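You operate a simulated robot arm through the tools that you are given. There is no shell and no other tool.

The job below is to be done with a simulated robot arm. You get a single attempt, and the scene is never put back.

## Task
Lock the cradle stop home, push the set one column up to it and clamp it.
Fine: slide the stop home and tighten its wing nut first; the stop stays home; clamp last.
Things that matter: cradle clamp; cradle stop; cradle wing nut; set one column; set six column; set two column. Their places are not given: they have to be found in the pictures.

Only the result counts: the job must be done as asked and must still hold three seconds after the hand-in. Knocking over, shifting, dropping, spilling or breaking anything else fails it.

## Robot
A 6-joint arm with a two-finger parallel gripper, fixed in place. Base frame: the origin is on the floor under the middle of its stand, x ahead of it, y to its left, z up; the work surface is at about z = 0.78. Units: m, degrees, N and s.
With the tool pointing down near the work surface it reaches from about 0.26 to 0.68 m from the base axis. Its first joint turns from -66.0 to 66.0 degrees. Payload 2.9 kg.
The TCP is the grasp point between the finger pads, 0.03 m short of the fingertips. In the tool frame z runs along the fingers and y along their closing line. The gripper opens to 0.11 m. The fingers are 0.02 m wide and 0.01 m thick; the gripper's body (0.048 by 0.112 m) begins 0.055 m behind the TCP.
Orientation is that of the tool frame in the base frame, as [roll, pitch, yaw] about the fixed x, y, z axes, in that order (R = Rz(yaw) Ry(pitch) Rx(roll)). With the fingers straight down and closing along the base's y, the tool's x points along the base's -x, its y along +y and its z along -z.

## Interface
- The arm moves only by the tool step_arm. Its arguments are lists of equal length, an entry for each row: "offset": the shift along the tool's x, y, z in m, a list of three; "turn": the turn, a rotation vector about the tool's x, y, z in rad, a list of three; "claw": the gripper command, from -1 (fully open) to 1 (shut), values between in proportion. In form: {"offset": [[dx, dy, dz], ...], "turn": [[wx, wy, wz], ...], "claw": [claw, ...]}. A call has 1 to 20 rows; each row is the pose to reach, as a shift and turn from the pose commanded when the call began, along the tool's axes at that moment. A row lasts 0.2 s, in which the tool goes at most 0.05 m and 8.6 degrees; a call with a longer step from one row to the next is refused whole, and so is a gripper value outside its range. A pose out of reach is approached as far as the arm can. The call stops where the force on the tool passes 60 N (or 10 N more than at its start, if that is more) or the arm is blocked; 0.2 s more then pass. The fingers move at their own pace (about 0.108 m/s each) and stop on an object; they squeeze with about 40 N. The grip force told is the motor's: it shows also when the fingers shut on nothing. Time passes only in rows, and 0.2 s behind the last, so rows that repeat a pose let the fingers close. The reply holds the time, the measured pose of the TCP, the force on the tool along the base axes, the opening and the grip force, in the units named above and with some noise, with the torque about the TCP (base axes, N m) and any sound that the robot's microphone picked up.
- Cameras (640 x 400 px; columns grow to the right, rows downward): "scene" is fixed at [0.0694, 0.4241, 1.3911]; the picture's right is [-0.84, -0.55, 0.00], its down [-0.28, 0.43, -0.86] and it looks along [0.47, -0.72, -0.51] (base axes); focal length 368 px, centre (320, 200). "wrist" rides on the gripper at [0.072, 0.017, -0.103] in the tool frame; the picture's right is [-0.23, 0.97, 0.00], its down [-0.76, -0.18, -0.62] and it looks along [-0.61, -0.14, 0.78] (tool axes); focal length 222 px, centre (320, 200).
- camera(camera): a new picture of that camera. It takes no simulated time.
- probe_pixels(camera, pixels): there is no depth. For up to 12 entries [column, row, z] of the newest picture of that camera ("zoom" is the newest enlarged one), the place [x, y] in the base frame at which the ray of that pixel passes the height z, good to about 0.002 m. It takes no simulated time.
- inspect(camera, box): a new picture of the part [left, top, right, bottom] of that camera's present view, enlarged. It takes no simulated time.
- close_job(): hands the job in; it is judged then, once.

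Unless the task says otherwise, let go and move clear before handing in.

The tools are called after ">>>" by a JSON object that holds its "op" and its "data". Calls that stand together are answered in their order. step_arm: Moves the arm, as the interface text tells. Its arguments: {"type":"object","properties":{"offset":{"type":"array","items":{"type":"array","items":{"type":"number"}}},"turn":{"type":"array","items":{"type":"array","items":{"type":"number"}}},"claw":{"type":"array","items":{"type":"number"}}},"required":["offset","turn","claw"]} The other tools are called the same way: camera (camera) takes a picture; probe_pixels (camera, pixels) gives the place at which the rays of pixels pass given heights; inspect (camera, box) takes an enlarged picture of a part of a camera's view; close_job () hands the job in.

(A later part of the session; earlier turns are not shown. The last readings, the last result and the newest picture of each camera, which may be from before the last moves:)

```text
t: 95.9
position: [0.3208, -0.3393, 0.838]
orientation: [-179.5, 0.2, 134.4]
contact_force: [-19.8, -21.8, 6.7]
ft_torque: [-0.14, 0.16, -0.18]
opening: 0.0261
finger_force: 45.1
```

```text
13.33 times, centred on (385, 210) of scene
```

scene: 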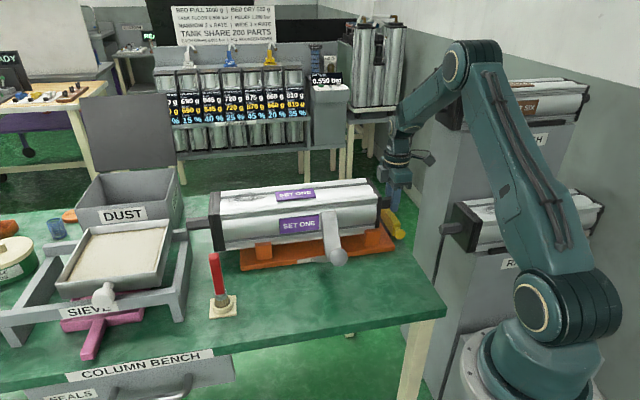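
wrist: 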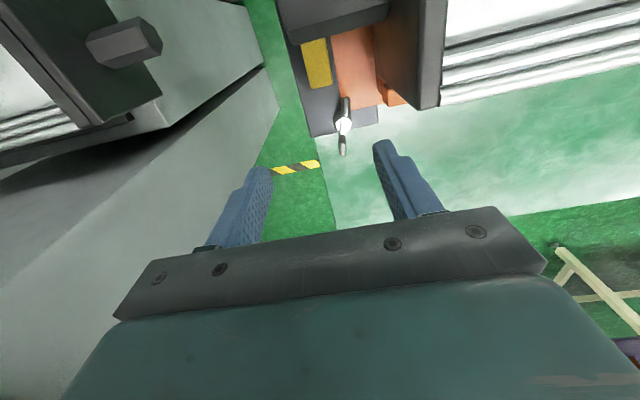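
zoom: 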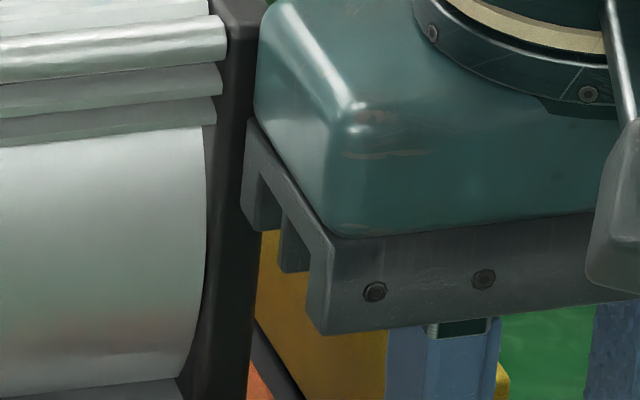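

Blocked again at the same place with 29 N. I relax, release and rise, then look from directly above.

>>> {"op": "step_arm", "data": {"offset": [[0, -0.003, 0], [0, -0.0045, 0], [0, -0.0045, 0], [0, -0.0045, 0], [0, -0.0045, -0.04], [0, -0.0045, -0.08], [0, -0.0045, -0.12], [0, -0.02, -0.15], [0, -0.02, -0.15]], "turn": [[0, 0, 0], [0, 0, 0], [0, 0, 0], [0, 0, 0], [0, 0, 0], [0, 0, 0], [0, 0, 0], [0, 0, 0], [0, 0, 0]], "claw": [1, 1, 0.3, -0.3, -0.3, -1, -1, -1, -1]}}

>>> {"op": "camera", "data": {"camera": "wrist"}}

>>> {"op": "inspect", "data": {"camera": "wrist", "box": [290, 80, 390, 180]}}

>>> {"op": "inspect", "data": {"camera": "scene", "box": [365, 205, 410, 245]}}

```text
t: 97.9
position: [0.3105, -0.3512, 0.9873]
orientation: [180.0, 0.1, 134.8]
contact_force: [-0.2, -0.3, 0.7]
ft_torque: [-0.05, 0.01, -0.01]
opening: 0.1101
finger_force: 0.0
```

```text
taken
```

wrist: 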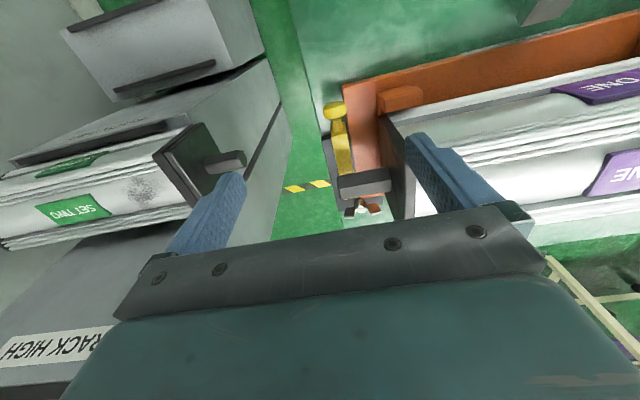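

```text
4.00 times, centred on (340, 130) of wrist
```

zoom: 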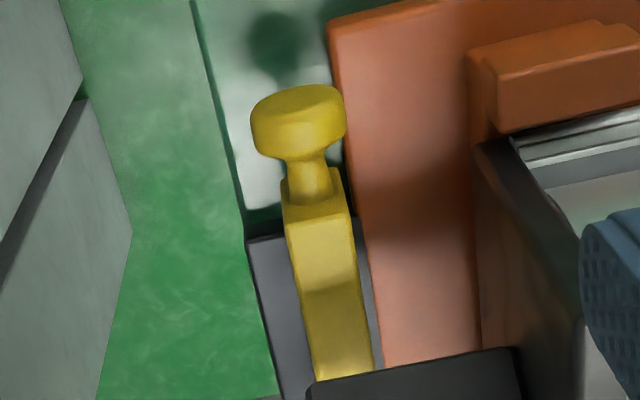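

```text
10.00 times, centred on (388, 225) of scene
```

zoom: 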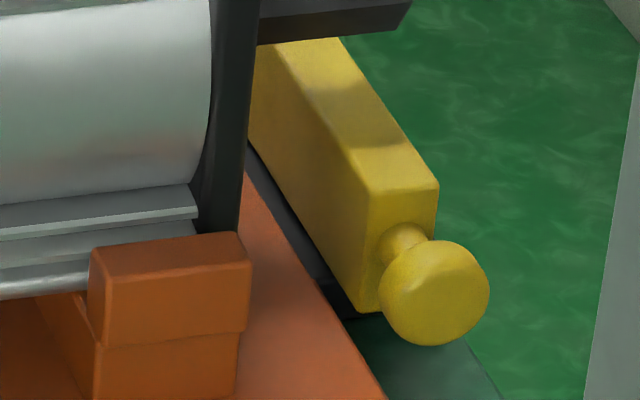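

The scene zoom shows a gap between the bar's foot and the orange plate, so the inner end is the slide's own end: that's home, and the nut simply doesn't hold it physically in either end position. The proper tight state is clockwise, so I'll bring the nut back to its clockwise end; first I move over for a long clockwise stroke.

>>> {"op": "step_arm", "data": {"offset": [[-0.0155, 0.004, 0], [-0.031, 0.008, 0], [-0.0465, 0.012, 0.005], [-0.062, 0.016, 0.01], [-0.0775, 0.02, 0.015], [-0.093, 0.024, 0.02], [-0.1085, 0.028, 0.025], [-0.124, 0.032, 0.03], [-0.1395, 0.036, 0.035], [-0.155, 0.04, 0.04], [-0.17, 0.044, 0.045], [-0.185, 0.046, 0.05], [-0.1987, 0.0472, 0.055]], "turn": [[0, 0, -0.125], [0, 0, -0.25], [0, 0, -0.375], [0, 0, -0.5], [0, 0, -0.625], [0, 0, -0.75], [0, 0, -0.875], [0, 0, -1.0], [0, 0, -1.125], [0, 0, -1.25], [0, 0, -1.375], [0, 0, -1.475], [0, 0, -1.569]], "claw": [-0.164, -0.164, -0.164, -0.164, -0.164, -0.164, -0.164, -0.164, -0.164, -0.164, -0.164, -0.164, -0.164]}}

>>> {"op": "camera", "data": {"camera": "wrist"}}

>>> {"op": "inspect", "data": {"camera": "wrist", "box": [260, 60, 420, 210]}}

```text
t: 100.7
position: [0.4841, -0.4596, 0.9338]
orientation: [-179.9, 0.0, -135.1]
contact_force: [-0.6, 0.0, -0.3]
ft_torque: [0.01, 0.04, -0.01]
opening: 0.064
finger_force: 0.1
```

```text
taken
```

wrist: 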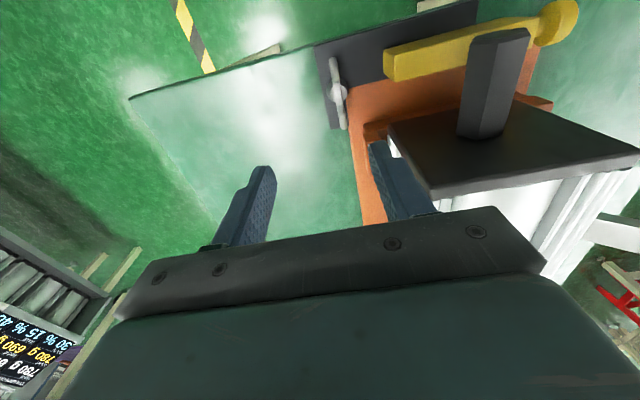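

```text
2.67 times, centred on (340, 135) of wrist
```

zoom: 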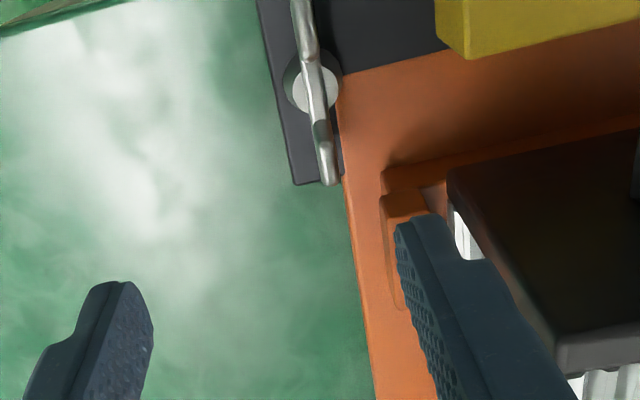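

The finger is ready beside the +u wing. I lower, close to 48 mm and orbit clockwise 56°.

>>> {"op": "step_arm", "data": {"offset": [[0, 0, 0.04], [0, 0, 0.075], [0, 0, 0.0918], [0, 0, 0.0918], [0, 0, 0.0918], [0.00315, -0.0023, 0.0918], [0.00659, -0.00415, 0.0918], [0.01025, -0.00549, 0.0918], [0.01406, -0.00631, 0.0918], [0.01795, -0.00659, 0.0918], [0.02184, -0.00632, 0.0918], [0.02566, -0.00551, 0.0918]], "turn": [[0, 0, 0], [0, 0, 0], [0, 0, 0], [0, 0, 0], [0, 0, 0], [0, 0, 0.14], [0, 0, 0.28], [0, 0, 0.42], [0, 0, 0.56], [0, 0, 0.7], [0, 0, 0.84], [0, 0, 0.98]], "claw": [-0.164, -0.164, -0.164, 0.127, 0.127, 0.127, 0.127, 0.127, 0.127, 0.127, 0.127, 0.127]}}

>>> {"op": "inspect", "data": {"camera": "wrist", "box": [260, 60, 420, 210]}}

```text
t: 103.3
position: [0.4716, -0.4806, 0.8416]
orientation: [-179.8, 0.1, 168.4]
contact_force: [1.1, 1.6, 1.3]
ft_torque: [0.08, 0.01, 0.0]
opening: 0.0492
finger_force: 0.9
```

```text
2.67 times, centred on (340, 135) of wrist
```

zoom: 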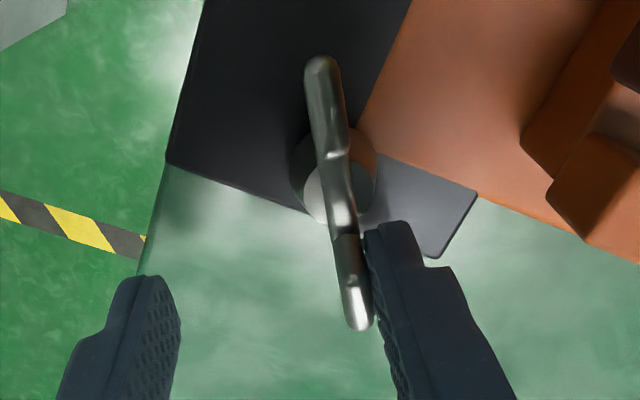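

It follows well. I continue the clockwise orbit by 48°.

>>> {"op": "step_arm", "data": {"offset": [[0.00315, -0.0023, 0], [0.00659, -0.00415, 0], [0.01025, -0.00549, 0], [0.01406, -0.00631, 0], [0.01795, -0.00659, 0], [0.02184, -0.00632, 0]], "turn": [[0, 0, 0.14], [0, 0, 0.28], [0, 0, 0.42], [0, 0, 0.56], [0, 0, 0.7], [0, 0, 0.84]], "claw": [0.127, 0.127, 0.127, 0.127, 0.127, 0.127]}}

>>> {"op": "inspect", "data": {"camera": "wrist", "box": [260, 60, 420, 210]}}

>>> {"op": "inspect", "data": {"camera": "scene", "box": [320, 130, 420, 260]}}

```text
t: 104.7
position: [0.4469, -0.482, 0.8423]
orientation: [-179.9, 0.1, 120.3]
contact_force: [1.0, 1.0, 0.3]
ft_torque: [0.09, 0.02, -0.01]
opening: 0.0489
finger_force: 1.0
```

```text
2.67 times, centred on (340, 135) of wrist
```

zoom: 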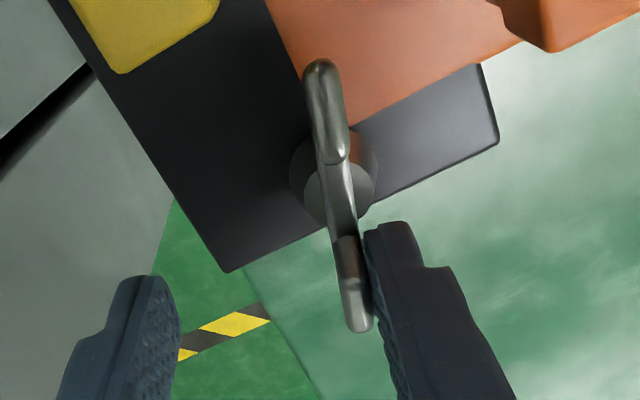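

```text
3.08 times, centred on (370, 195) of scene
```

zoom: 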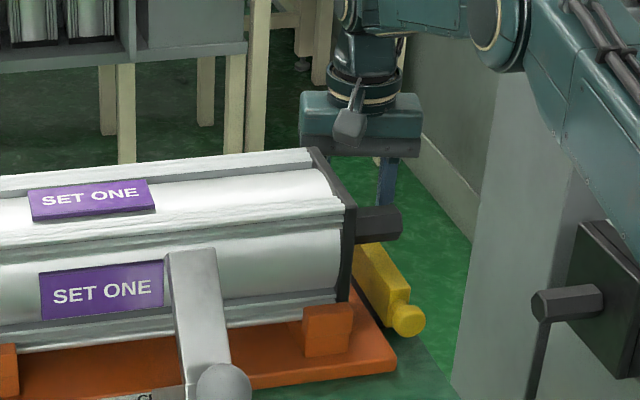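

The nut is back to +76°. I lift and swing the hand counter-clockwise toward yaw -60 for a centred grip that continues clockwise.

>>> {"op": "step_arm", "data": {"offset": [[0, 0.004, 0], [0, 0.004, -0.04], [0, 0.004, -0.08], [0, 0.004, -0.1], [0, 0.004, -0.1], [0, 0.004, -0.1], [0, 0.004, -0.1], [0, 0.004, -0.1], [0, 0.004, -0.1], [0, 0.004, -0.1], [0, 0.004, -0.1], [0, 0.004, -0.1], [0, 0.004, -0.1], [0, 0.004, -0.1], [0, 0.004, -0.1], [0, 0.004, -0.1], [0, 0.004, -0.1]], "turn": [[0, 0, 0], [0, 0, 0], [0, 0, 0], [0, 0, -0.14], [0, 0, -0.28], [0, 0, -0.42], [0, 0, -0.56], [0, 0, -0.7], [0, 0, -0.84], [0, 0, -0.98], [0, 0, -1.12], [0, 0, -1.26], [0, 0, -1.4], [0, 0, -1.54], [0, 0, -1.68], [0, 0, -1.82], [0, 0, -1.96]], "claw": [0.0, 0.127, 0.127, 0.127, 0.127, 0.127, 0.127, 0.127, 0.127, 0.127, 0.127, 0.127, 0.127, 0.127, 0.127, 0.127, 0.127]}}

```text
t: 108.3
position: [0.4511, -0.4807, 0.9424]
orientation: [-180.0, -0.1, -127.0]
contact_force: [-0.5, 0.3, -0.3]
ft_torque: [0.01, 0.01, 0.03]
opening: 0.048
finger_force: 0.0
```

At yaw -127; I go on to yaw -60 over the nut, lower and grip it.

>>> {"op": "step_arm", "data": {"offset": [[-0.003, 0.001, 0], [-0.006, 0.002, 0], [-0.009, 0.004, 0], [-0.012, 0.005, 0], [-0.015, 0.007, 0], [-0.018, 0.008, 0], [-0.022, 0.0098, 0], [-0.022, 0.0098, 0], [-0.022, 0.0098, 0], [-0.022, 0.0098, 0.04], [-0.022, 0.0098, 0.075], [-0.022, 0.0098, 0.1], [-0.022, 0.0098, 0.1], [-0.022, 0.0098, 0.1], [-0.022, 0.0098, 0.1], [-0.022, 0.0098, 0.1]], "turn": [[0, 0, -0.14], [0, 0, -0.28], [0, 0, -0.42], [0, 0, -0.56], [0, 0, -0.7], [0, 0, -0.84], [0, 0, -0.98], [0, 0, -1.1], [0, 0, -1.17], [0, 0, -1.17], [0, 0, -1.17], [0, 0, -1.17], [0, 0, -1.17], [0, 0, -1.17], [0, 0, -1.17], [0, 0, -1.17]], "claw": [0.127, 0.127, 0.127, 0.127, 0.127, 0.127, 0.127, 0.127, 0.127, 0.127, 0.127, 0.127, 0.4, 0.7, 0.9, 1]}}

>>> {"op": "inspect", "data": {"camera": "wrist", "box": [240, 60, 400, 210]}}

```text
t: 111.7
position: [0.4563, -0.4573, 0.8404]
orientation: [-179.9, -0.3, -60.1]
contact_force: [5.2, 2.2, -2.1]
ft_torque: [-0.52, -0.38, -0.01]
opening: 0.007
finger_force: 45.2
```

```text
2.67 times, centred on (320, 135) of wrist
```

zoom: 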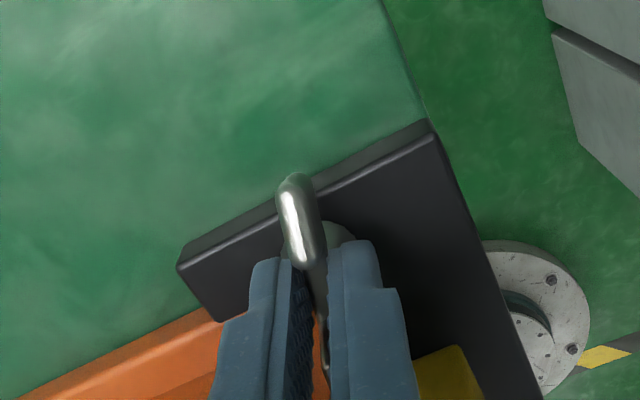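

Gripped well. I turn clockwise 80°.

>>> {"op": "step_arm", "data": {"offset": [[0, 0, 0], [0, 0, 0], [0, 0, 0], [0, 0, 0], [0, 0, 0], [0, 0, 0], [0, 0, 0], [0, 0, 0], [0, 0, 0], [0, 0, 0]], "turn": [[0, 0, 0.14], [0, 0, 0.28], [0, 0, 0.42], [0, 0, 0.56], [0, 0, 0.7], [0, 0, 0.84], [0, 0, 0.98], [0, 0, 1.12], [0, 0, 1.26], [0, 0, 1.33]], "claw": [1, 1, 1, 1, 1, 1, 1, 1, 1, 1]}}

>>> {"op": "inspect", "data": {"camera": "wrist", "box": [240, 60, 400, 210]}}

```text
t: 113.9
position: [0.4557, -0.457, 0.8408]
orientation: [-179.9, 0.0, -136.6]
contact_force: [-5.1, 5.2, 0.8]
ft_torque: [-0.48, 0.76, 0.0]
opening: 0.0067
finger_force: 45.2
```

```text
2.67 times, centred on (320, 135) of wrist
```

zoom: 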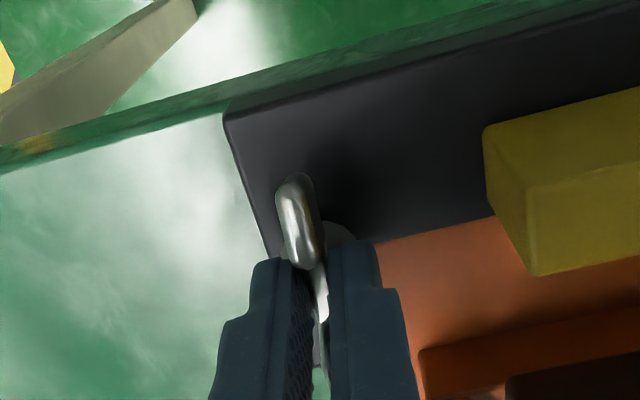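

The nut is at its starting angle again, still free. I open, slide the finger behind the +u wing, and sweep 104° clockwise in one stroke.

>>> {"op": "step_arm", "data": {"offset": [[0, 0, 0], [0, 0, 0], [-0.009, -0.0107, 0], [-0.018, -0.0213, 0], [-0.018, -0.0213, 0], [-0.018, -0.0213, 0], [-0.01485, -0.0236, 0], [-0.01141, -0.02545, 0], [-0.00775, -0.02679, 0], [-0.00394, -0.02761, 0], [-5e-05, -0.02789, 0], [0.00384, -0.02762, 0], [0.00766, -0.02681, 0], [0.01133, -0.02548, 0], [0.01478, -0.02365, 0], [0.01793, -0.02136, 0], [0.02074, -0.01865, 0], [0.02313, -0.01557, 0], [0.02508, -0.01219, 0]], "turn": [[0, 0, 0], [0, 0, 0], [0, 0, 0], [0, 0, 0], [0, 0, 0], [0, 0, 0], [0, 0, 0.14], [0, 0, 0.28], [0, 0, 0.42], [0, 0, 0.56], [0, 0, 0.7], [0, 0, 0.84], [0, 0, 0.98], [0, 0, 1.12], [0, 0, 1.26], [0, 0, 1.4], [0, 0, 1.54], [0, 0, 1.68], [0, 0, 1.82]], "claw": [0.127, -0.164, -0.164, -0.164, 0.127, 0.127, 0.127, 0.127, 0.127, 0.127, 0.127, 0.127, 0.127, 0.127, 0.127, 0.127, 0.127, 0.127, 0.127]}}

>>> {"op": "inspect", "data": {"camera": "wrist", "box": [260, 60, 420, 210]}}

>>> {"op": "inspect", "data": {"camera": "scene", "box": [360, 180, 420, 260]}}

```text
t: 117.9
position: [0.4464, -0.4821, 0.8406]
orientation: [-180.0, 0.2, 119.2]
contact_force: [1.7, 1.2, -0.7]
ft_torque: [-0.03, 0.0, -0.03]
opening: 0.049
finger_force: 1.3
```

```text
2.67 times, centred on (340, 135) of wrist
```

zoom: 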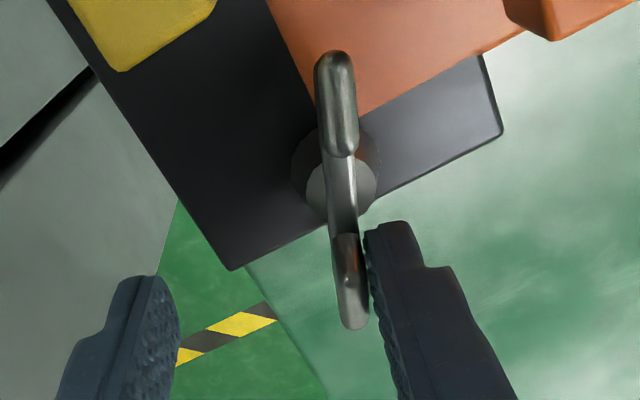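

```text
5.00 times, centred on (390, 220) of scene
```

zoom: 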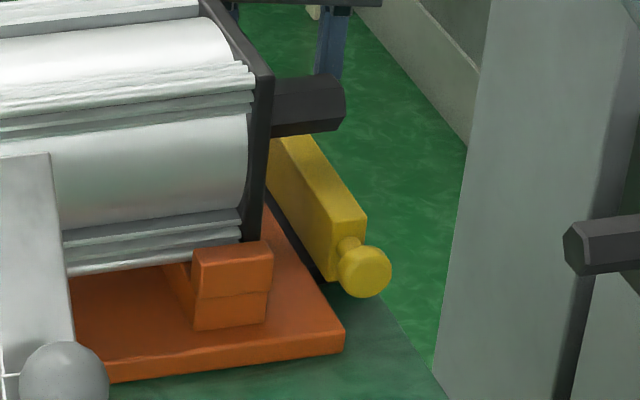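

The nut is now about 110° clockwise of its start; the bar sits home. Before the last part I look closely at the base plate and the cradle for any home mark or label I may have missed.

>>> {"op": "step_arm", "data": {"offset": [[0, 0.004, 0], [0, 0.004, -0.04], [0, 0.004, -0.08], [0, 0.004, -0.12], [0.02, 0.0, -0.15], [0.05, -0.01, -0.17], [0.08, -0.02, -0.17]], "turn": [[0, 0, 0], [0, 0, 0], [0, 0, 0], [0, 0, 0], [0, 0, 0], [0, 0, 0], [0, 0, 0]], "claw": [0, 0, 0, -0.5, -1, -1, -1]}}

>>> {"op": "camera", "data": {"camera": "wrist"}}

>>> {"op": "inspect", "data": {"camera": "wrist", "box": [260, 60, 420, 200]}}

>>> {"op": "inspect", "data": {"camera": "scene", "box": [290, 225, 410, 285]}}

```text
t: 119.5
position: [0.3887, -0.4228, 1.0107]
orientation: [-180.0, 0.1, 119.3]
contact_force: [0.6, 0.9, 0.9]
ft_torque: [-0.03, 0.01, 0.02]
opening: 0.11
finger_force: 0.1
```

```text
taken
```

wrist: 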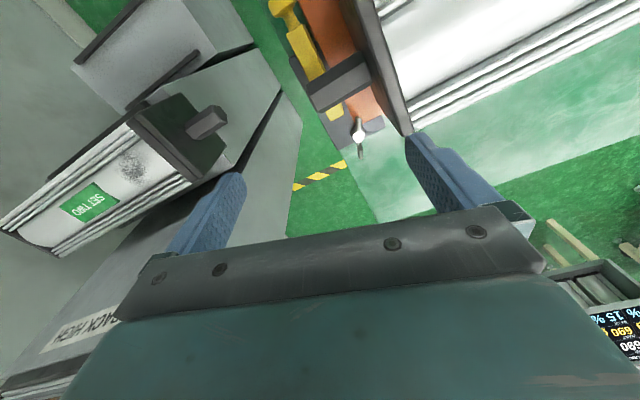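

```text
2.86 times, centred on (340, 130) of wrist
```

zoom: 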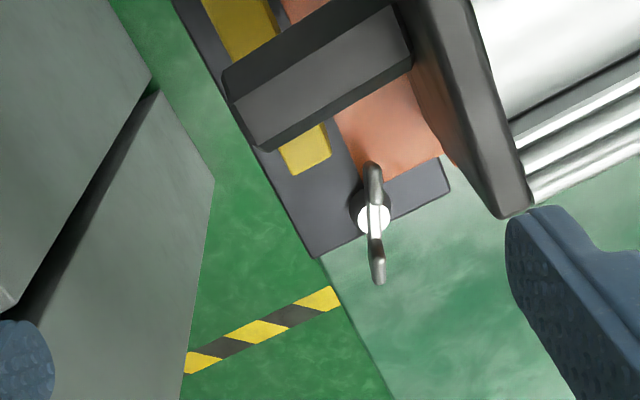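

```text
5.33 times, centred on (350, 255) of scene
```

zoom: 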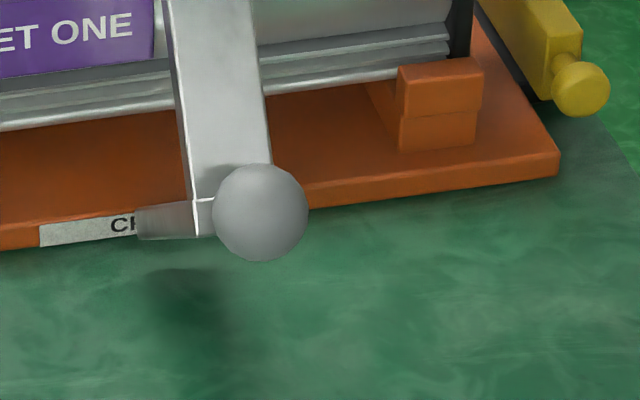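

Only the "CRADLE" label is there, no other mark. Since the nut is now mid-way on the clockwise side, I test the bar's hold here once more at the knob.

>>> {"op": "step_arm", "data": {"offset": [[0.035, -0.006, 0], [0.07, -0.012, 0], [0.1058, -0.0183, 0.01], [0.1058, -0.0183, 0.05], [0.1058, -0.0183, 0.09], [0.1058, -0.0183, 0.13], [0.1058, -0.0183, 0.16], [0.1058, -0.0183, 0.1722], [0.1058, -0.0183, 0.1722]], "turn": [[0, 0, -0.1], [0, 0, -0.2], [0, 0, -0.27], [0, 0, -0.27], [0, 0, -0.27], [0, 0, -0.27], [0, 0, -0.27], [0, 0, -0.27], [0, 0, -0.27]], "claw": [-0.5, 0, 0, 0, 0, 0, 0, 0, 0]}}

>>> {"op": "inspect", "data": {"camera": "wrist", "box": [220, 60, 420, 210]}}

```text
t: 121.5
position: [0.321, -0.339, 0.8389]
orientation: [-179.9, 0.2, 134.8]
contact_force: [1.2, -0.2, -0.4]
ft_torque: [0.0, -0.02, -0.04]
opening: 0.0549
finger_force: 0.0
```

```text
2.67 times, centred on (320, 135) of wrist
```

zoom: 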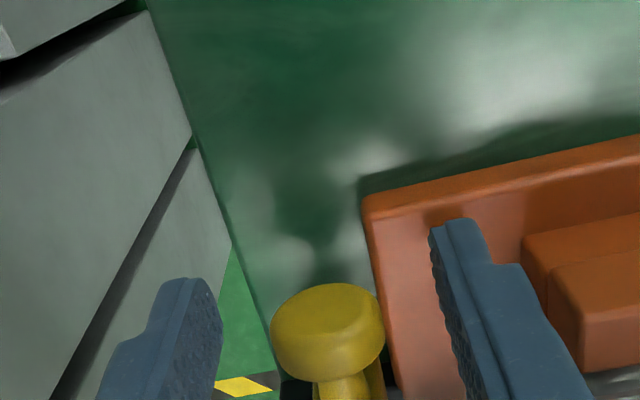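

Centered over the knob. I close on it and pull outward in 1 mm rows.

>>> {"op": "step_arm", "data": {"offset": [[0, 0, 0], [0, 0, 0], [0, 0, 0], [0, 0, 0]], "turn": [[0, 0, 0], [0, 0, 0], [0, 0, 0], [0, 0, 0]], "claw": [0.4, 0.6, 0.8, 1]}}

>>> {"op": "step_arm", "data": {"offset": [[0, -0.001, 0], [0, -0.002, 0]], "turn": [[0, 0, 0], [0, 0, 0]], "claw": [1, 1]}}

>>> {"op": "step_arm", "data": {"offset": [[0, -0.001, 0], [0, -0.002, 0]], "turn": [[0, 0, 0], [0, 0, 0]], "claw": [1, 1]}}

```text
t: 122.5
position: [0.3215, -0.3385, 0.8371]
orientation: [-180.0, 0.1, 134.8]
contact_force: [-0.7, -2.3, -2.7]
ft_torque: [-0.11, -0.08, -0.01]
opening: 0.0263
finger_force: 45.1
```

```text
t: 123.1
position: [0.3212, -0.3407, 0.8392]
orientation: [179.9, 0.0, 134.8]
contact_force: [-2.3, 4.1, -1.1]
ft_torque: [-0.45, -0.59, 0.01]
opening: 0.0263
finger_force: 45.3
```

```text
t: 123.7
position: [0.3196, -0.3416, 0.8381]
orientation: [180.0, 0.1, 134.8]
contact_force: [-3.2, 4.8, -1.5]
ft_torque: [-0.1, -0.25, 0.08]
opening: 0.0265
finger_force: 44.8
```

At mid-way clockwise the bar still slides with ~1 N, so the nut just has to be left fully clockwise and I must bring the column up gently. I push the knob home again, release and lift.

>>> {"op": "step_arm", "data": {"offset": [[0, 0.002, 0], [0, 0.004, 0], [0, 0.006, 0], [0, 0.0075, 0], [0, 0.005, 0], [0, 0.005, 0], [0, 0.005, 0], [0, 0.005, -0.04], [0, 0.005, -0.08], [0, 0.005, -0.12]], "turn": [[0, 0, 0], [0, 0, 0], [0, 0, 0], [0, 0, 0], [0, 0, 0], [0, 0, 0], [0, 0, 0], [0, 0, 0], [0, 0, 0], [0, 0, 0]], "claw": [1, 1, 1, 1, 1, 0.3, -0.2, -0.2, -0.2, -0.2]}}

>>> {"op": "inspect", "data": {"camera": "scene", "box": [365, 205, 410, 245]}}

>>> {"op": "inspect", "data": {"camera": "scene", "box": [360, 180, 420, 260]}}

```text
t: 125.9
position: [0.3228, -0.3395, 0.9592]
orientation: [180.0, 0.1, 134.8]
contact_force: [-1.0, 0.7, -0.7]
ft_torque: [0.01, 0.0, -0.01]
opening: 0.066
finger_force: 0.0
```

```text
10.00 times, centred on (388, 225) of scene
```

zoom: 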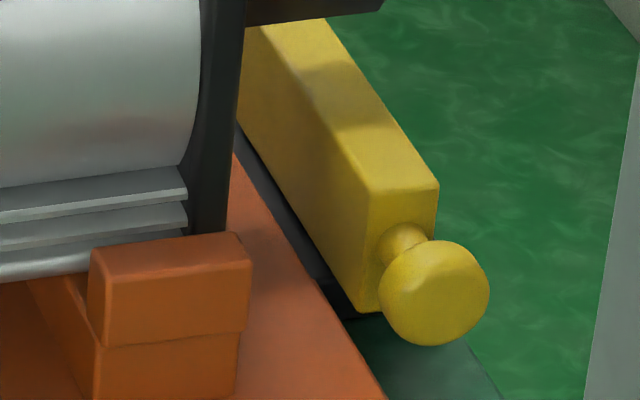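

```text
5.00 times, centred on (390, 220) of scene
```

zoom: 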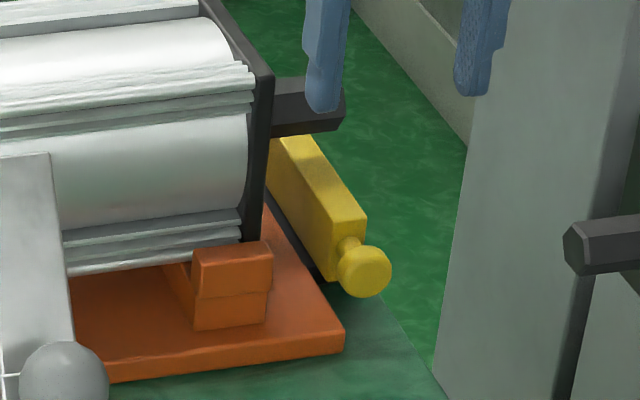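

The bar is home exactly as before (knob edge at 490). But the column's near end has shifted slightly in the picture since t=88 (up by ~1.5 px), so I check how it sits in the cradle.

>>> {"op": "camera", "data": {"camera": "scene"}}

>>> {"op": "inspect", "data": {"camera": "scene", "box": [190, 160, 430, 310]}}

>>> {"op": "inspect", "data": {"camera": "wrist", "box": [240, 0, 560, 200]}}

```text
taken
```

scene: 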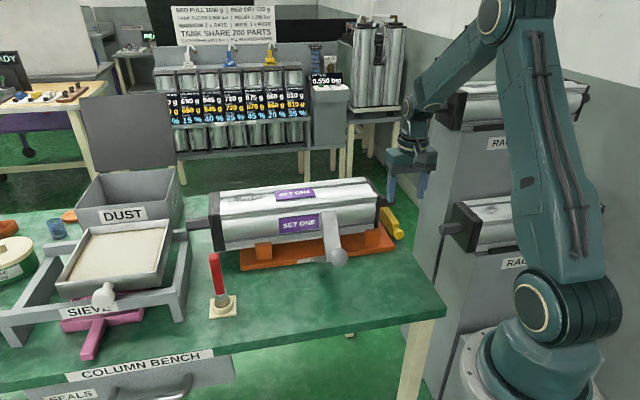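

```text
2.67 times, centred on (310, 235) of scene
```

zoom: 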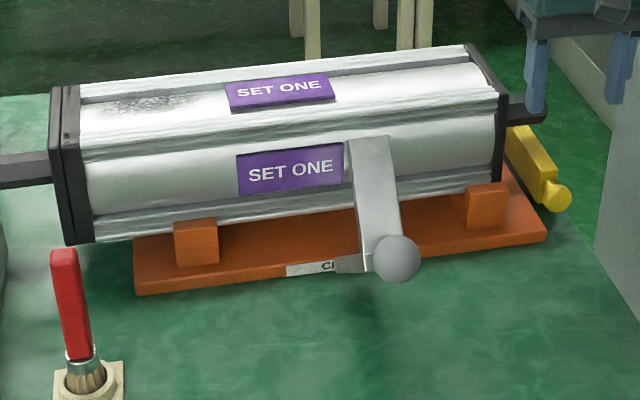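

```text
2.00 times, centred on (400, 100) of wrist
```

zoom: 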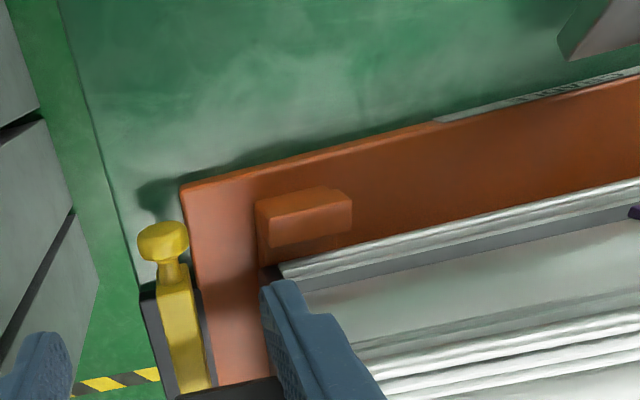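

The column has yawed about 2° (its ends moved oppositely by several mm), from the hand brushing its near corner; I'll square it up when I draw it by the stub. First I finish the nut: swing over to it with yaw -66.

>>> {"op": "step_arm", "data": {"offset": [[-0.009, 0.0006, -0.02], [-0.018, 0.0012, -0.04], [-0.027, 0.0018, -0.04], [-0.036, 0.0024, -0.04], [-0.045, 0.003, -0.04], [-0.054, 0.0036, -0.04], [-0.063, 0.0042, -0.04], [-0.072, 0.0048, -0.04], [-0.081, 0.0054, -0.04], [-0.09, 0.006, -0.04], [-0.099, 0.0066, -0.04], [-0.108, 0.0072, -0.04], [-0.117, 0.0078, -0.04], [-0.126, 0.0084, -0.04], [-0.135, 0.009, -0.04], [-0.144, 0.0096, -0.04], [-0.153, 0.0102, -0.04], [-0.162, 0.0108, -0.04], [-0.17, 0.0113, -0.04], [-0.1776, 0.0118, -0.04]], "turn": [[0, 0, -0.139], [0, 0, -0.278], [0, 0, -0.417], [0, 0, -0.556], [0, 0, -0.695], [0, 0, -0.834], [0, 0, -0.973], [0, 0, -1.112], [0, 0, -1.251], [0, 0, -1.39], [0, 0, -1.529], [0, 0, -1.668], [0, 0, -1.807], [0, 0, -1.946], [0, 0, -2.085], [0, 0, -2.224], [0, 0, -2.363], [0, 0, -2.502], [0, 0, -2.641], [0, 0, -2.78]], "claw": [0.127, 0.127, 0.127, 0.127, 0.127, 0.127, 0.127, 0.127, 0.127, 0.127, 0.127, 0.127, 0.127, 0.127, 0.127, 0.127, 0.127, 0.127, 0.127, 0.127]}}

>>> {"op": "camera", "data": {"camera": "wrist"}}

>>> {"op": "inspect", "data": {"camera": "wrist", "box": [240, 60, 440, 210]}}

```text
t: 130.1
position: [0.4561, -0.4572, 0.9994]
orientation: [-180.0, 0.0, -65.7]
contact_force: [-0.5, -0.1, 0.1]
ft_torque: [0.01, -0.01, 0.0]
opening: 0.0477
finger_force: 0.1
```

```text
taken
```

wrist: 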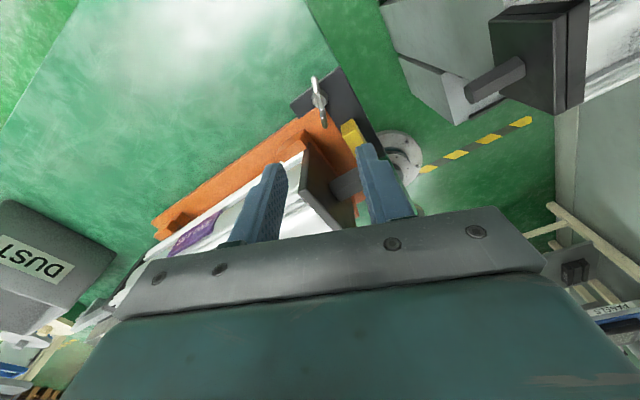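

```text
2.67 times, centred on (340, 135) of wrist
```

zoom: 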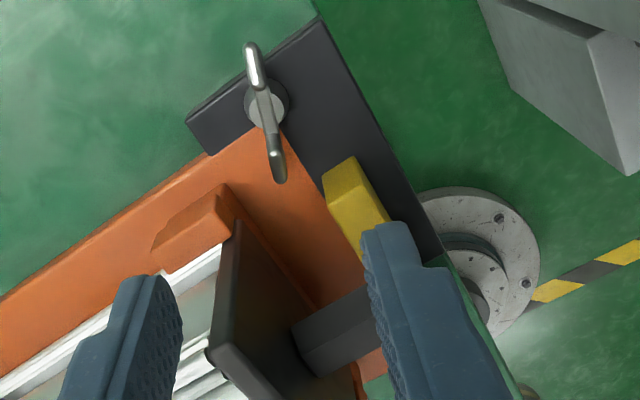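

Aligned with the wing (zoom (250,50)-(280,180)). I lower and grip.

>>> {"op": "step_arm", "data": {"offset": [[0.0, 0, 0.04], [0.0, 0, 0.08], [0.0, 0, 0.12], [0.0, 0, 0.145], [0.0, 0, 0.157], [0.0, 0, 0.157], [0.0, 0, 0.157], [0.0, 0, 0.157], [0, 0, 0.157]], "turn": [[0, 0, 0], [0, 0, 0], [0, 0, 0], [0, 0, 0], [0, 0, 0], [0, 0, 0], [0, 0, 0], [0, 0, 0], [0, 0, 0]], "claw": [0.127, 0.127, 0.127, 0.127, 0.127, 0.4, 0.7, 0.9, 1]}}

>>> {"op": "inspect", "data": {"camera": "wrist", "box": [240, 60, 400, 210]}}

```text
t: 132.1
position: [0.4564, -0.4566, 0.8416]
orientation: [-179.9, -0.2, -65.9]
contact_force: [3.3, -0.1, -2.5]
ft_torque: [-0.37, -0.18, 0.01]
opening: 0.0067
finger_force: 44.6
```

```text
2.67 times, centred on (320, 135) of wrist
```

zoom: 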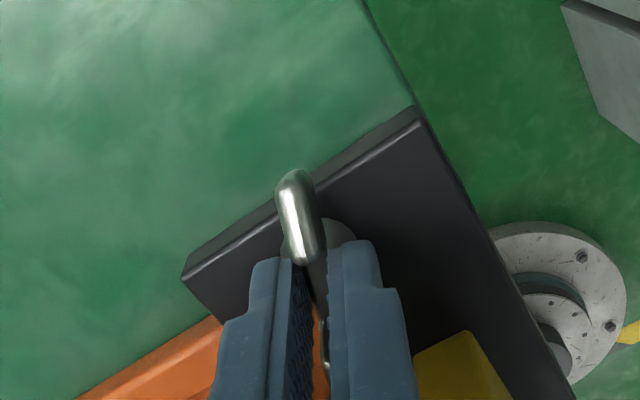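

Gripped cleanly. I turn clockwise up to the end stop (about 70°).

>>> {"op": "step_arm", "data": {"offset": [[0, 0, 0], [0, 0, 0], [0, 0, 0], [0, 0, 0], [0, 0, 0], [0, 0, 0], [0, 0, 0], [0, 0, 0], [0, 0, 0]], "turn": [[0, 0, 0.14], [0, 0, 0.28], [0, 0, 0.42], [0, 0, 0.56], [0, 0, 0.7], [0, 0, 0.84], [0, 0, 0.98], [0, 0, 1.1], [0, 0, 1.2]], "claw": [1, 1, 1, 1, 1, 1, 1, 1, 1]}}

>>> {"op": "step_arm", "data": {"offset": [[0, 0, 0], [0, 0, 0]], "turn": [[0, 0, 0.05], [0, 0, 0.1]], "claw": [1, 1]}}

>>> {"op": "inspect", "data": {"camera": "wrist", "box": [240, 60, 400, 210]}}

```text
t: 134.1
position: [0.4554, -0.4566, 0.842]
orientation: [-179.9, 0.0, -134.9]
contact_force: [-3.9, 2.2, 1.5]
ft_torque: [-0.14, 0.53, 0.02]
opening: 0.0069
finger_force: 44.8
```

```text
t: 134.7
position: [0.4566, -0.457, 0.8414]
orientation: [-180.0, -0.1, -140.4]
contact_force: [-6.9, 2.2, 1.9]
ft_torque: [0.33, -0.05, 1.02]
opening: 0.0082
finger_force: 45.2
```

```text
2.67 times, centred on (320, 135) of wrist
```

zoom: 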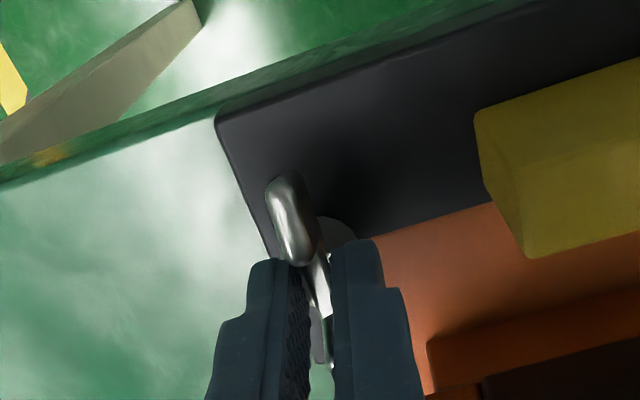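

The nut is at its clockwise end again (1.0 N·m, wing held). I release, lift and go over to the stub with the same yaw as the cradle to see its place.

>>> {"op": "step_arm", "data": {"offset": [[0, 0, 0], [0, 0, 0], [0, 0, -0.04], [0, 0, -0.08], [0, 0, -0.12], [0.007, 0.03, -0.14], [0.014, 0.06, -0.14], [0.02, 0.0915, -0.14]], "turn": [[0, 0, 0], [0, 0, 0], [0, 0, 0], [0, 0, 0], [0, 0, 0], [0, 0, -0.03], [0, 0, -0.06], [0, 0, -0.092]], "claw": [0.127, 0.127, 0.127, 0.127, 0.127, -0.2, -0.4, -0.4]}}

>>> {"op": "camera", "data": {"camera": "wrist"}}

>>> {"op": "inspect", "data": {"camera": "wrist", "box": [220, 60, 420, 210]}}

```text
t: 136.5
position: [0.3819, -0.3985, 0.9801]
orientation: [-179.8, 0.0, -135.1]
contact_force: [-0.2, 0.3, 0.1]
ft_torque: [0.02, -0.02, 0.01]
opening: 0.0771
finger_force: 0.1
```

```text
taken
```

wrist: 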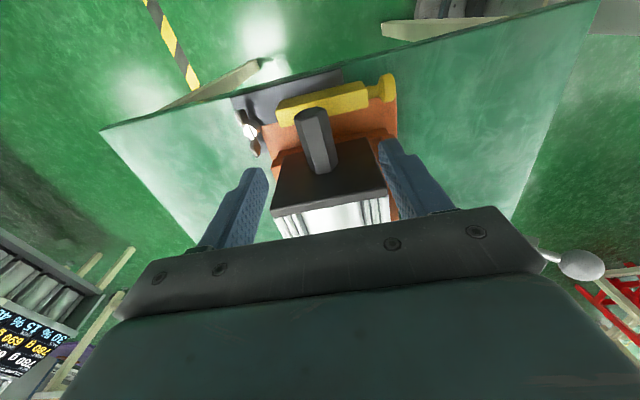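

```text
2.67 times, centred on (320, 135) of wrist
```

zoom: 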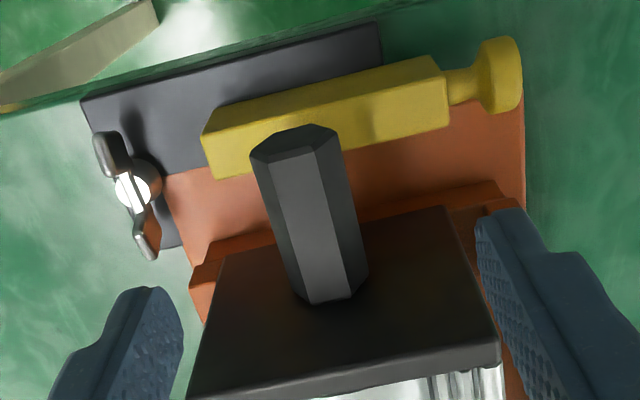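

The stub is shifted toward the far side (zoom tip (295,140), base (340,300)). I probe its axis.

>>> {"op": "probe_pixels", "data": {"camera": "wrist", "pixels": [[311.5, 116, 0.888], [324, 170, 0.888], [304, 118, 0.888], [320, 114, 0.888], [279, 171, 0.815], [366, 148, 0.815], [301, 134, 0.833], [367, 119, 0.833]]}}

```text
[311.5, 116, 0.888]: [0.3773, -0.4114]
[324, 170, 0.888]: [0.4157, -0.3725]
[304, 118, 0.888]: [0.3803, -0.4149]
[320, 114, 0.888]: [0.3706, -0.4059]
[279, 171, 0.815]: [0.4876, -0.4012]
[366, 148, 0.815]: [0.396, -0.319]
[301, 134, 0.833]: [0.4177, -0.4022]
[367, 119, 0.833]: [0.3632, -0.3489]
```

The stub axis lies at p ≈ 0.5575 (7 mm off) and the column is yawed ~2.5°. I lower with matching yaw (-132.5) and grip the stub.

>>> {"op": "step_arm", "data": {"offset": [[0.0023, -0.0057, 0.03], [0.0023, -0.0057, 0.06], [0.0023, -0.0057, 0.085], [0.0023, -0.0057, 0.092], [0.0023, -0.0057, 0.092], [0.0023, -0.0057, 0.092], [0.0023, -0.0057, 0.092]], "turn": [[0, 0, -0.045], [0, 0, -0.045], [0, 0, -0.045], [0, 0, -0.045], [0, 0, -0.045], [0, 0, -0.045], [0, 0, -0.045]], "claw": [-0.4, -0.4, -0.4, -0.4, 0.2, 0.5, 0.6]}}

>>> {"op": "inspect", "data": {"camera": "wrist", "box": [220, 100, 420, 230]}}

```text
t: 138.1
position: [0.3853, -0.4057, 0.8876]
orientation: [-179.9, 0.0, -132.5]
contact_force: [2.6, -1.5, 0.1]
ft_torque: [0.16, -0.23, -0.66]
opening: 0.0278
finger_force: 39.8
```

```text
3.08 times, centred on (320, 165) of wrist
```

zoom: 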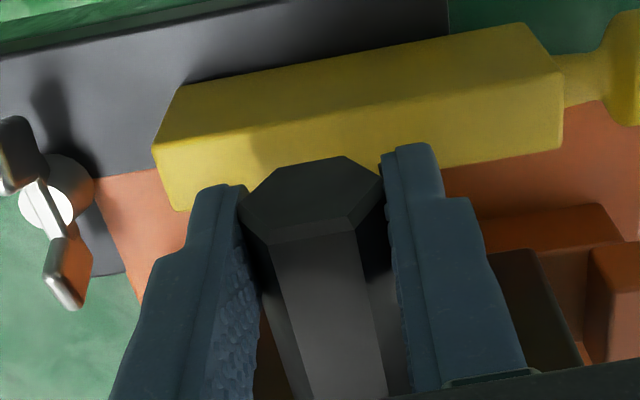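

Gripped; the -0.66 N·m torque says the real yaw error is nearer 1–1.5°. I turn the hand to yaw -135 and shift 6.5 mm toward the near side to square the column.

>>> {"op": "step_arm", "data": {"offset": [[0, 0.002, 0], [0, 0.004, 0], [0, 0.0065, 0], [0, 0.0065, 0]], "turn": [[0, 0, 0.015], [0, 0, 0.03], [0, 0, 0.0436], [0, 0, 0.0436]], "claw": [1, 1, 1, 1]}}

>>> {"op": "inspect", "data": {"camera": "scene", "box": [190, 160, 430, 310]}}

>>> {"op": "inspect", "data": {"camera": "wrist", "box": [220, 100, 420, 230]}}

```text
t: 139.1
position: [0.3807, -0.399, 0.8899]
orientation: [-179.9, 0.0, -135.0]
contact_force: [-1.5, -0.6, -0.7]
ft_torque: [-0.19, 0.37, 0.33]
opening: 0.0276
finger_force: 40.0
```

```text
2.67 times, centred on (310, 235) of scene
```

zoom: 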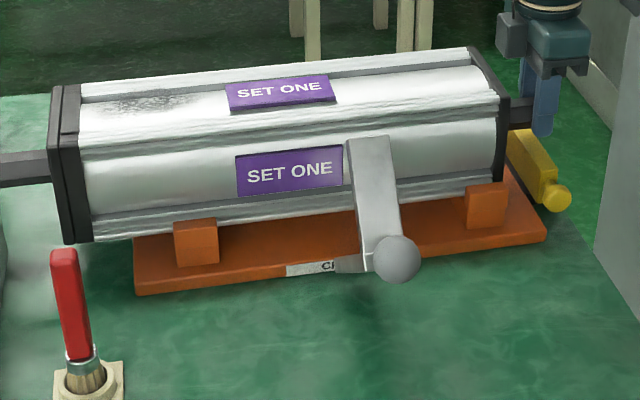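

```text
3.08 times, centred on (320, 165) of wrist
```

zoom: 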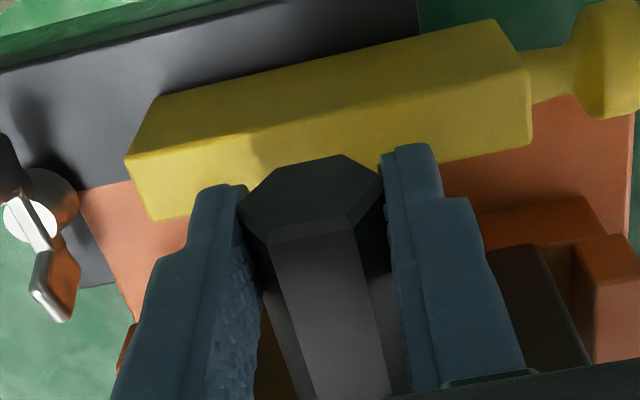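

The near end is about back in line; I compare the far end with the earlier picture at t=43.6 to judge the remaining yaw.

>>> {"op": "inspect", "data": {"camera": "scene", "box": [150, 170, 270, 270]}}

>>> {"op": "inspect", "data": {"camera": "scene", "box": [360, 180, 420, 260]}}

>>> {"op": "inspect", "data": {"camera": "scene", "box": [230, 220, 310, 270]}}

```text
4.00 times, centred on (210, 220) of scene
```

zoom: 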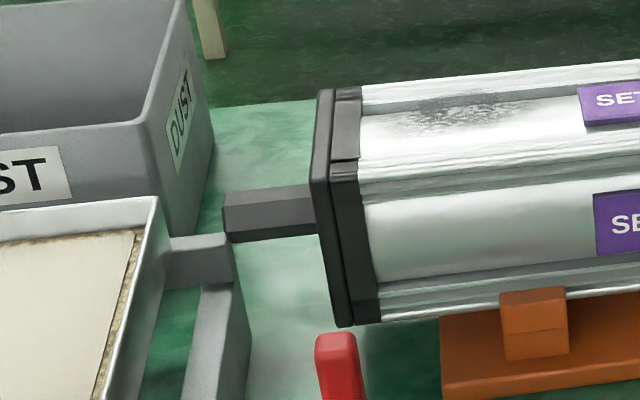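

```text
5.00 times, centred on (390, 220) of scene
```

zoom: 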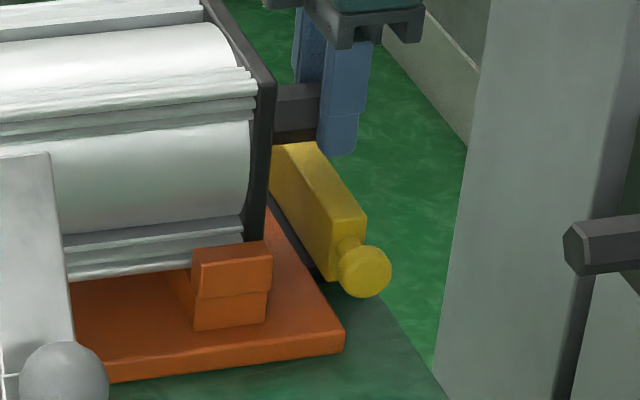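

```text
8.00 times, centred on (270, 245) of scene
```

zoom: 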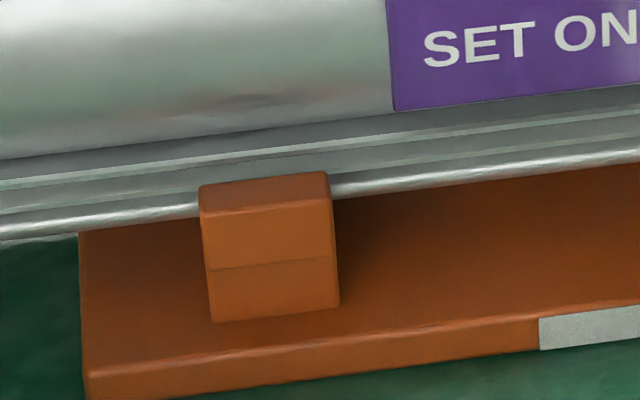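

The column is nearly square (about 1° left at the far end), and drawing it along with the hand's yaw fixed will straighten it as before. I draw it 28 mm toward the stop, short of contact.

>>> {"op": "step_arm", "data": {"offset": [[0.005, 0, 0], [0.01, 0, 0], [0.015, 0, 0], [0.02, 0, 0], [0.025, 0, 0], [0.028, 0, 0]], "turn": [[0, 0, 0], [0, 0, 0], [0, 0, 0], [0, 0, 0], [0, 0, 0], [0, 0, 0]], "claw": [1, 1, 1, 1, 1, 1]}}

>>> {"op": "inspect", "data": {"camera": "scene", "box": [365, 205, 410, 245]}}

>>> {"op": "inspect", "data": {"camera": "scene", "box": [190, 160, 430, 310]}}

```text
t: 140.5
position: [0.3613, -0.4196, 0.8899]
orientation: [-179.9, 0.0, -135.1]
contact_force: [2.6, 1.6, 0.5]
ft_torque: [0.59, -0.27, -0.14]
opening: 0.0274
finger_force: 40.0
```

```text
10.00 times, centred on (388, 225) of scene
```

zoom: 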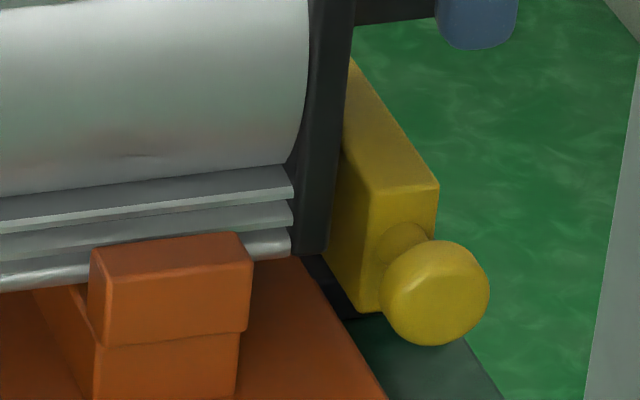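

```text
2.67 times, centred on (310, 235) of scene
```

zoom: 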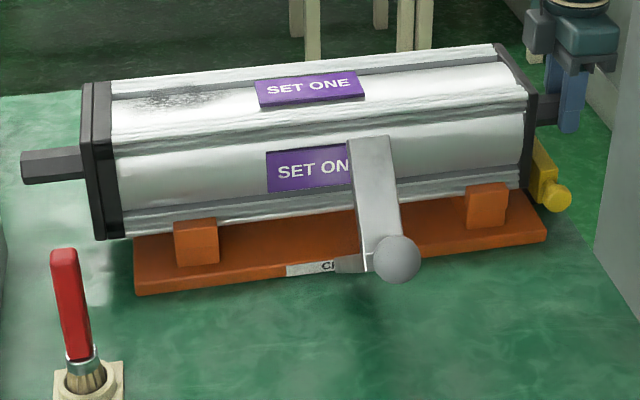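

The bar is untouched (knob edge at 490) and the column is straight. I advance 4 mm more.

>>> {"op": "step_arm", "data": {"offset": [[0.002, 0, 0], [0.004, 0, 0]], "turn": [[0, 0, 0], [0, 0, 0]], "claw": [1, 1]}}

>>> {"op": "inspect", "data": {"camera": "scene", "box": [365, 205, 410, 245]}}

>>> {"op": "inspect", "data": {"camera": "wrist", "box": [250, 120, 450, 220]}}

```text
t: 141.1
position: [0.3571, -0.4219, 0.8901]
orientation: [-179.8, 0.0, -135.0]
contact_force: [3.3, 3.3, 0.5]
ft_torque: [0.55, -0.44, 0.01]
opening: 0.0274
finger_force: 39.9
```

```text
10.00 times, centred on (388, 225) of scene
```

zoom: 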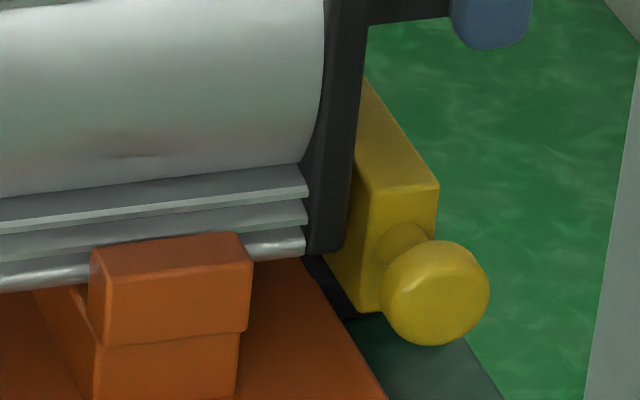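

```text
3.20 times, centred on (350, 170) of wrist
```

zoom: 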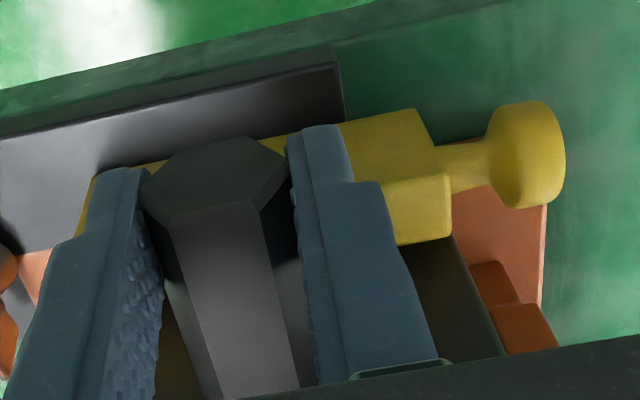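

The knob still reads 490; the end plate corner (342,250) has about 5 mm to go (contact expected near 363). I advance 3 mm.

>>> {"op": "step_arm", "data": {"offset": [[0.0015, 0, 0], [0.003, 0, 0]], "turn": [[0, 0, 0], [0, 0, 0]], "claw": [1, 1]}}

>>> {"op": "inspect", "data": {"camera": "scene", "box": [365, 205, 410, 245]}}

```text
t: 141.7
position: [0.3559, -0.4247, 0.8896]
orientation: [-179.9, 0.1, -135.0]
contact_force: [3.2, 2.8, -0.4]
ft_torque: [0.62, -0.49, 0.03]
opening: 0.0273
finger_force: 39.8
```

```text
10.00 times, centred on (388, 225) of scene
```

zoom: 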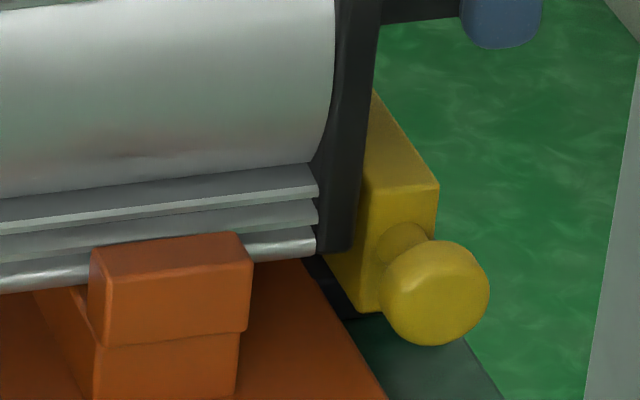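

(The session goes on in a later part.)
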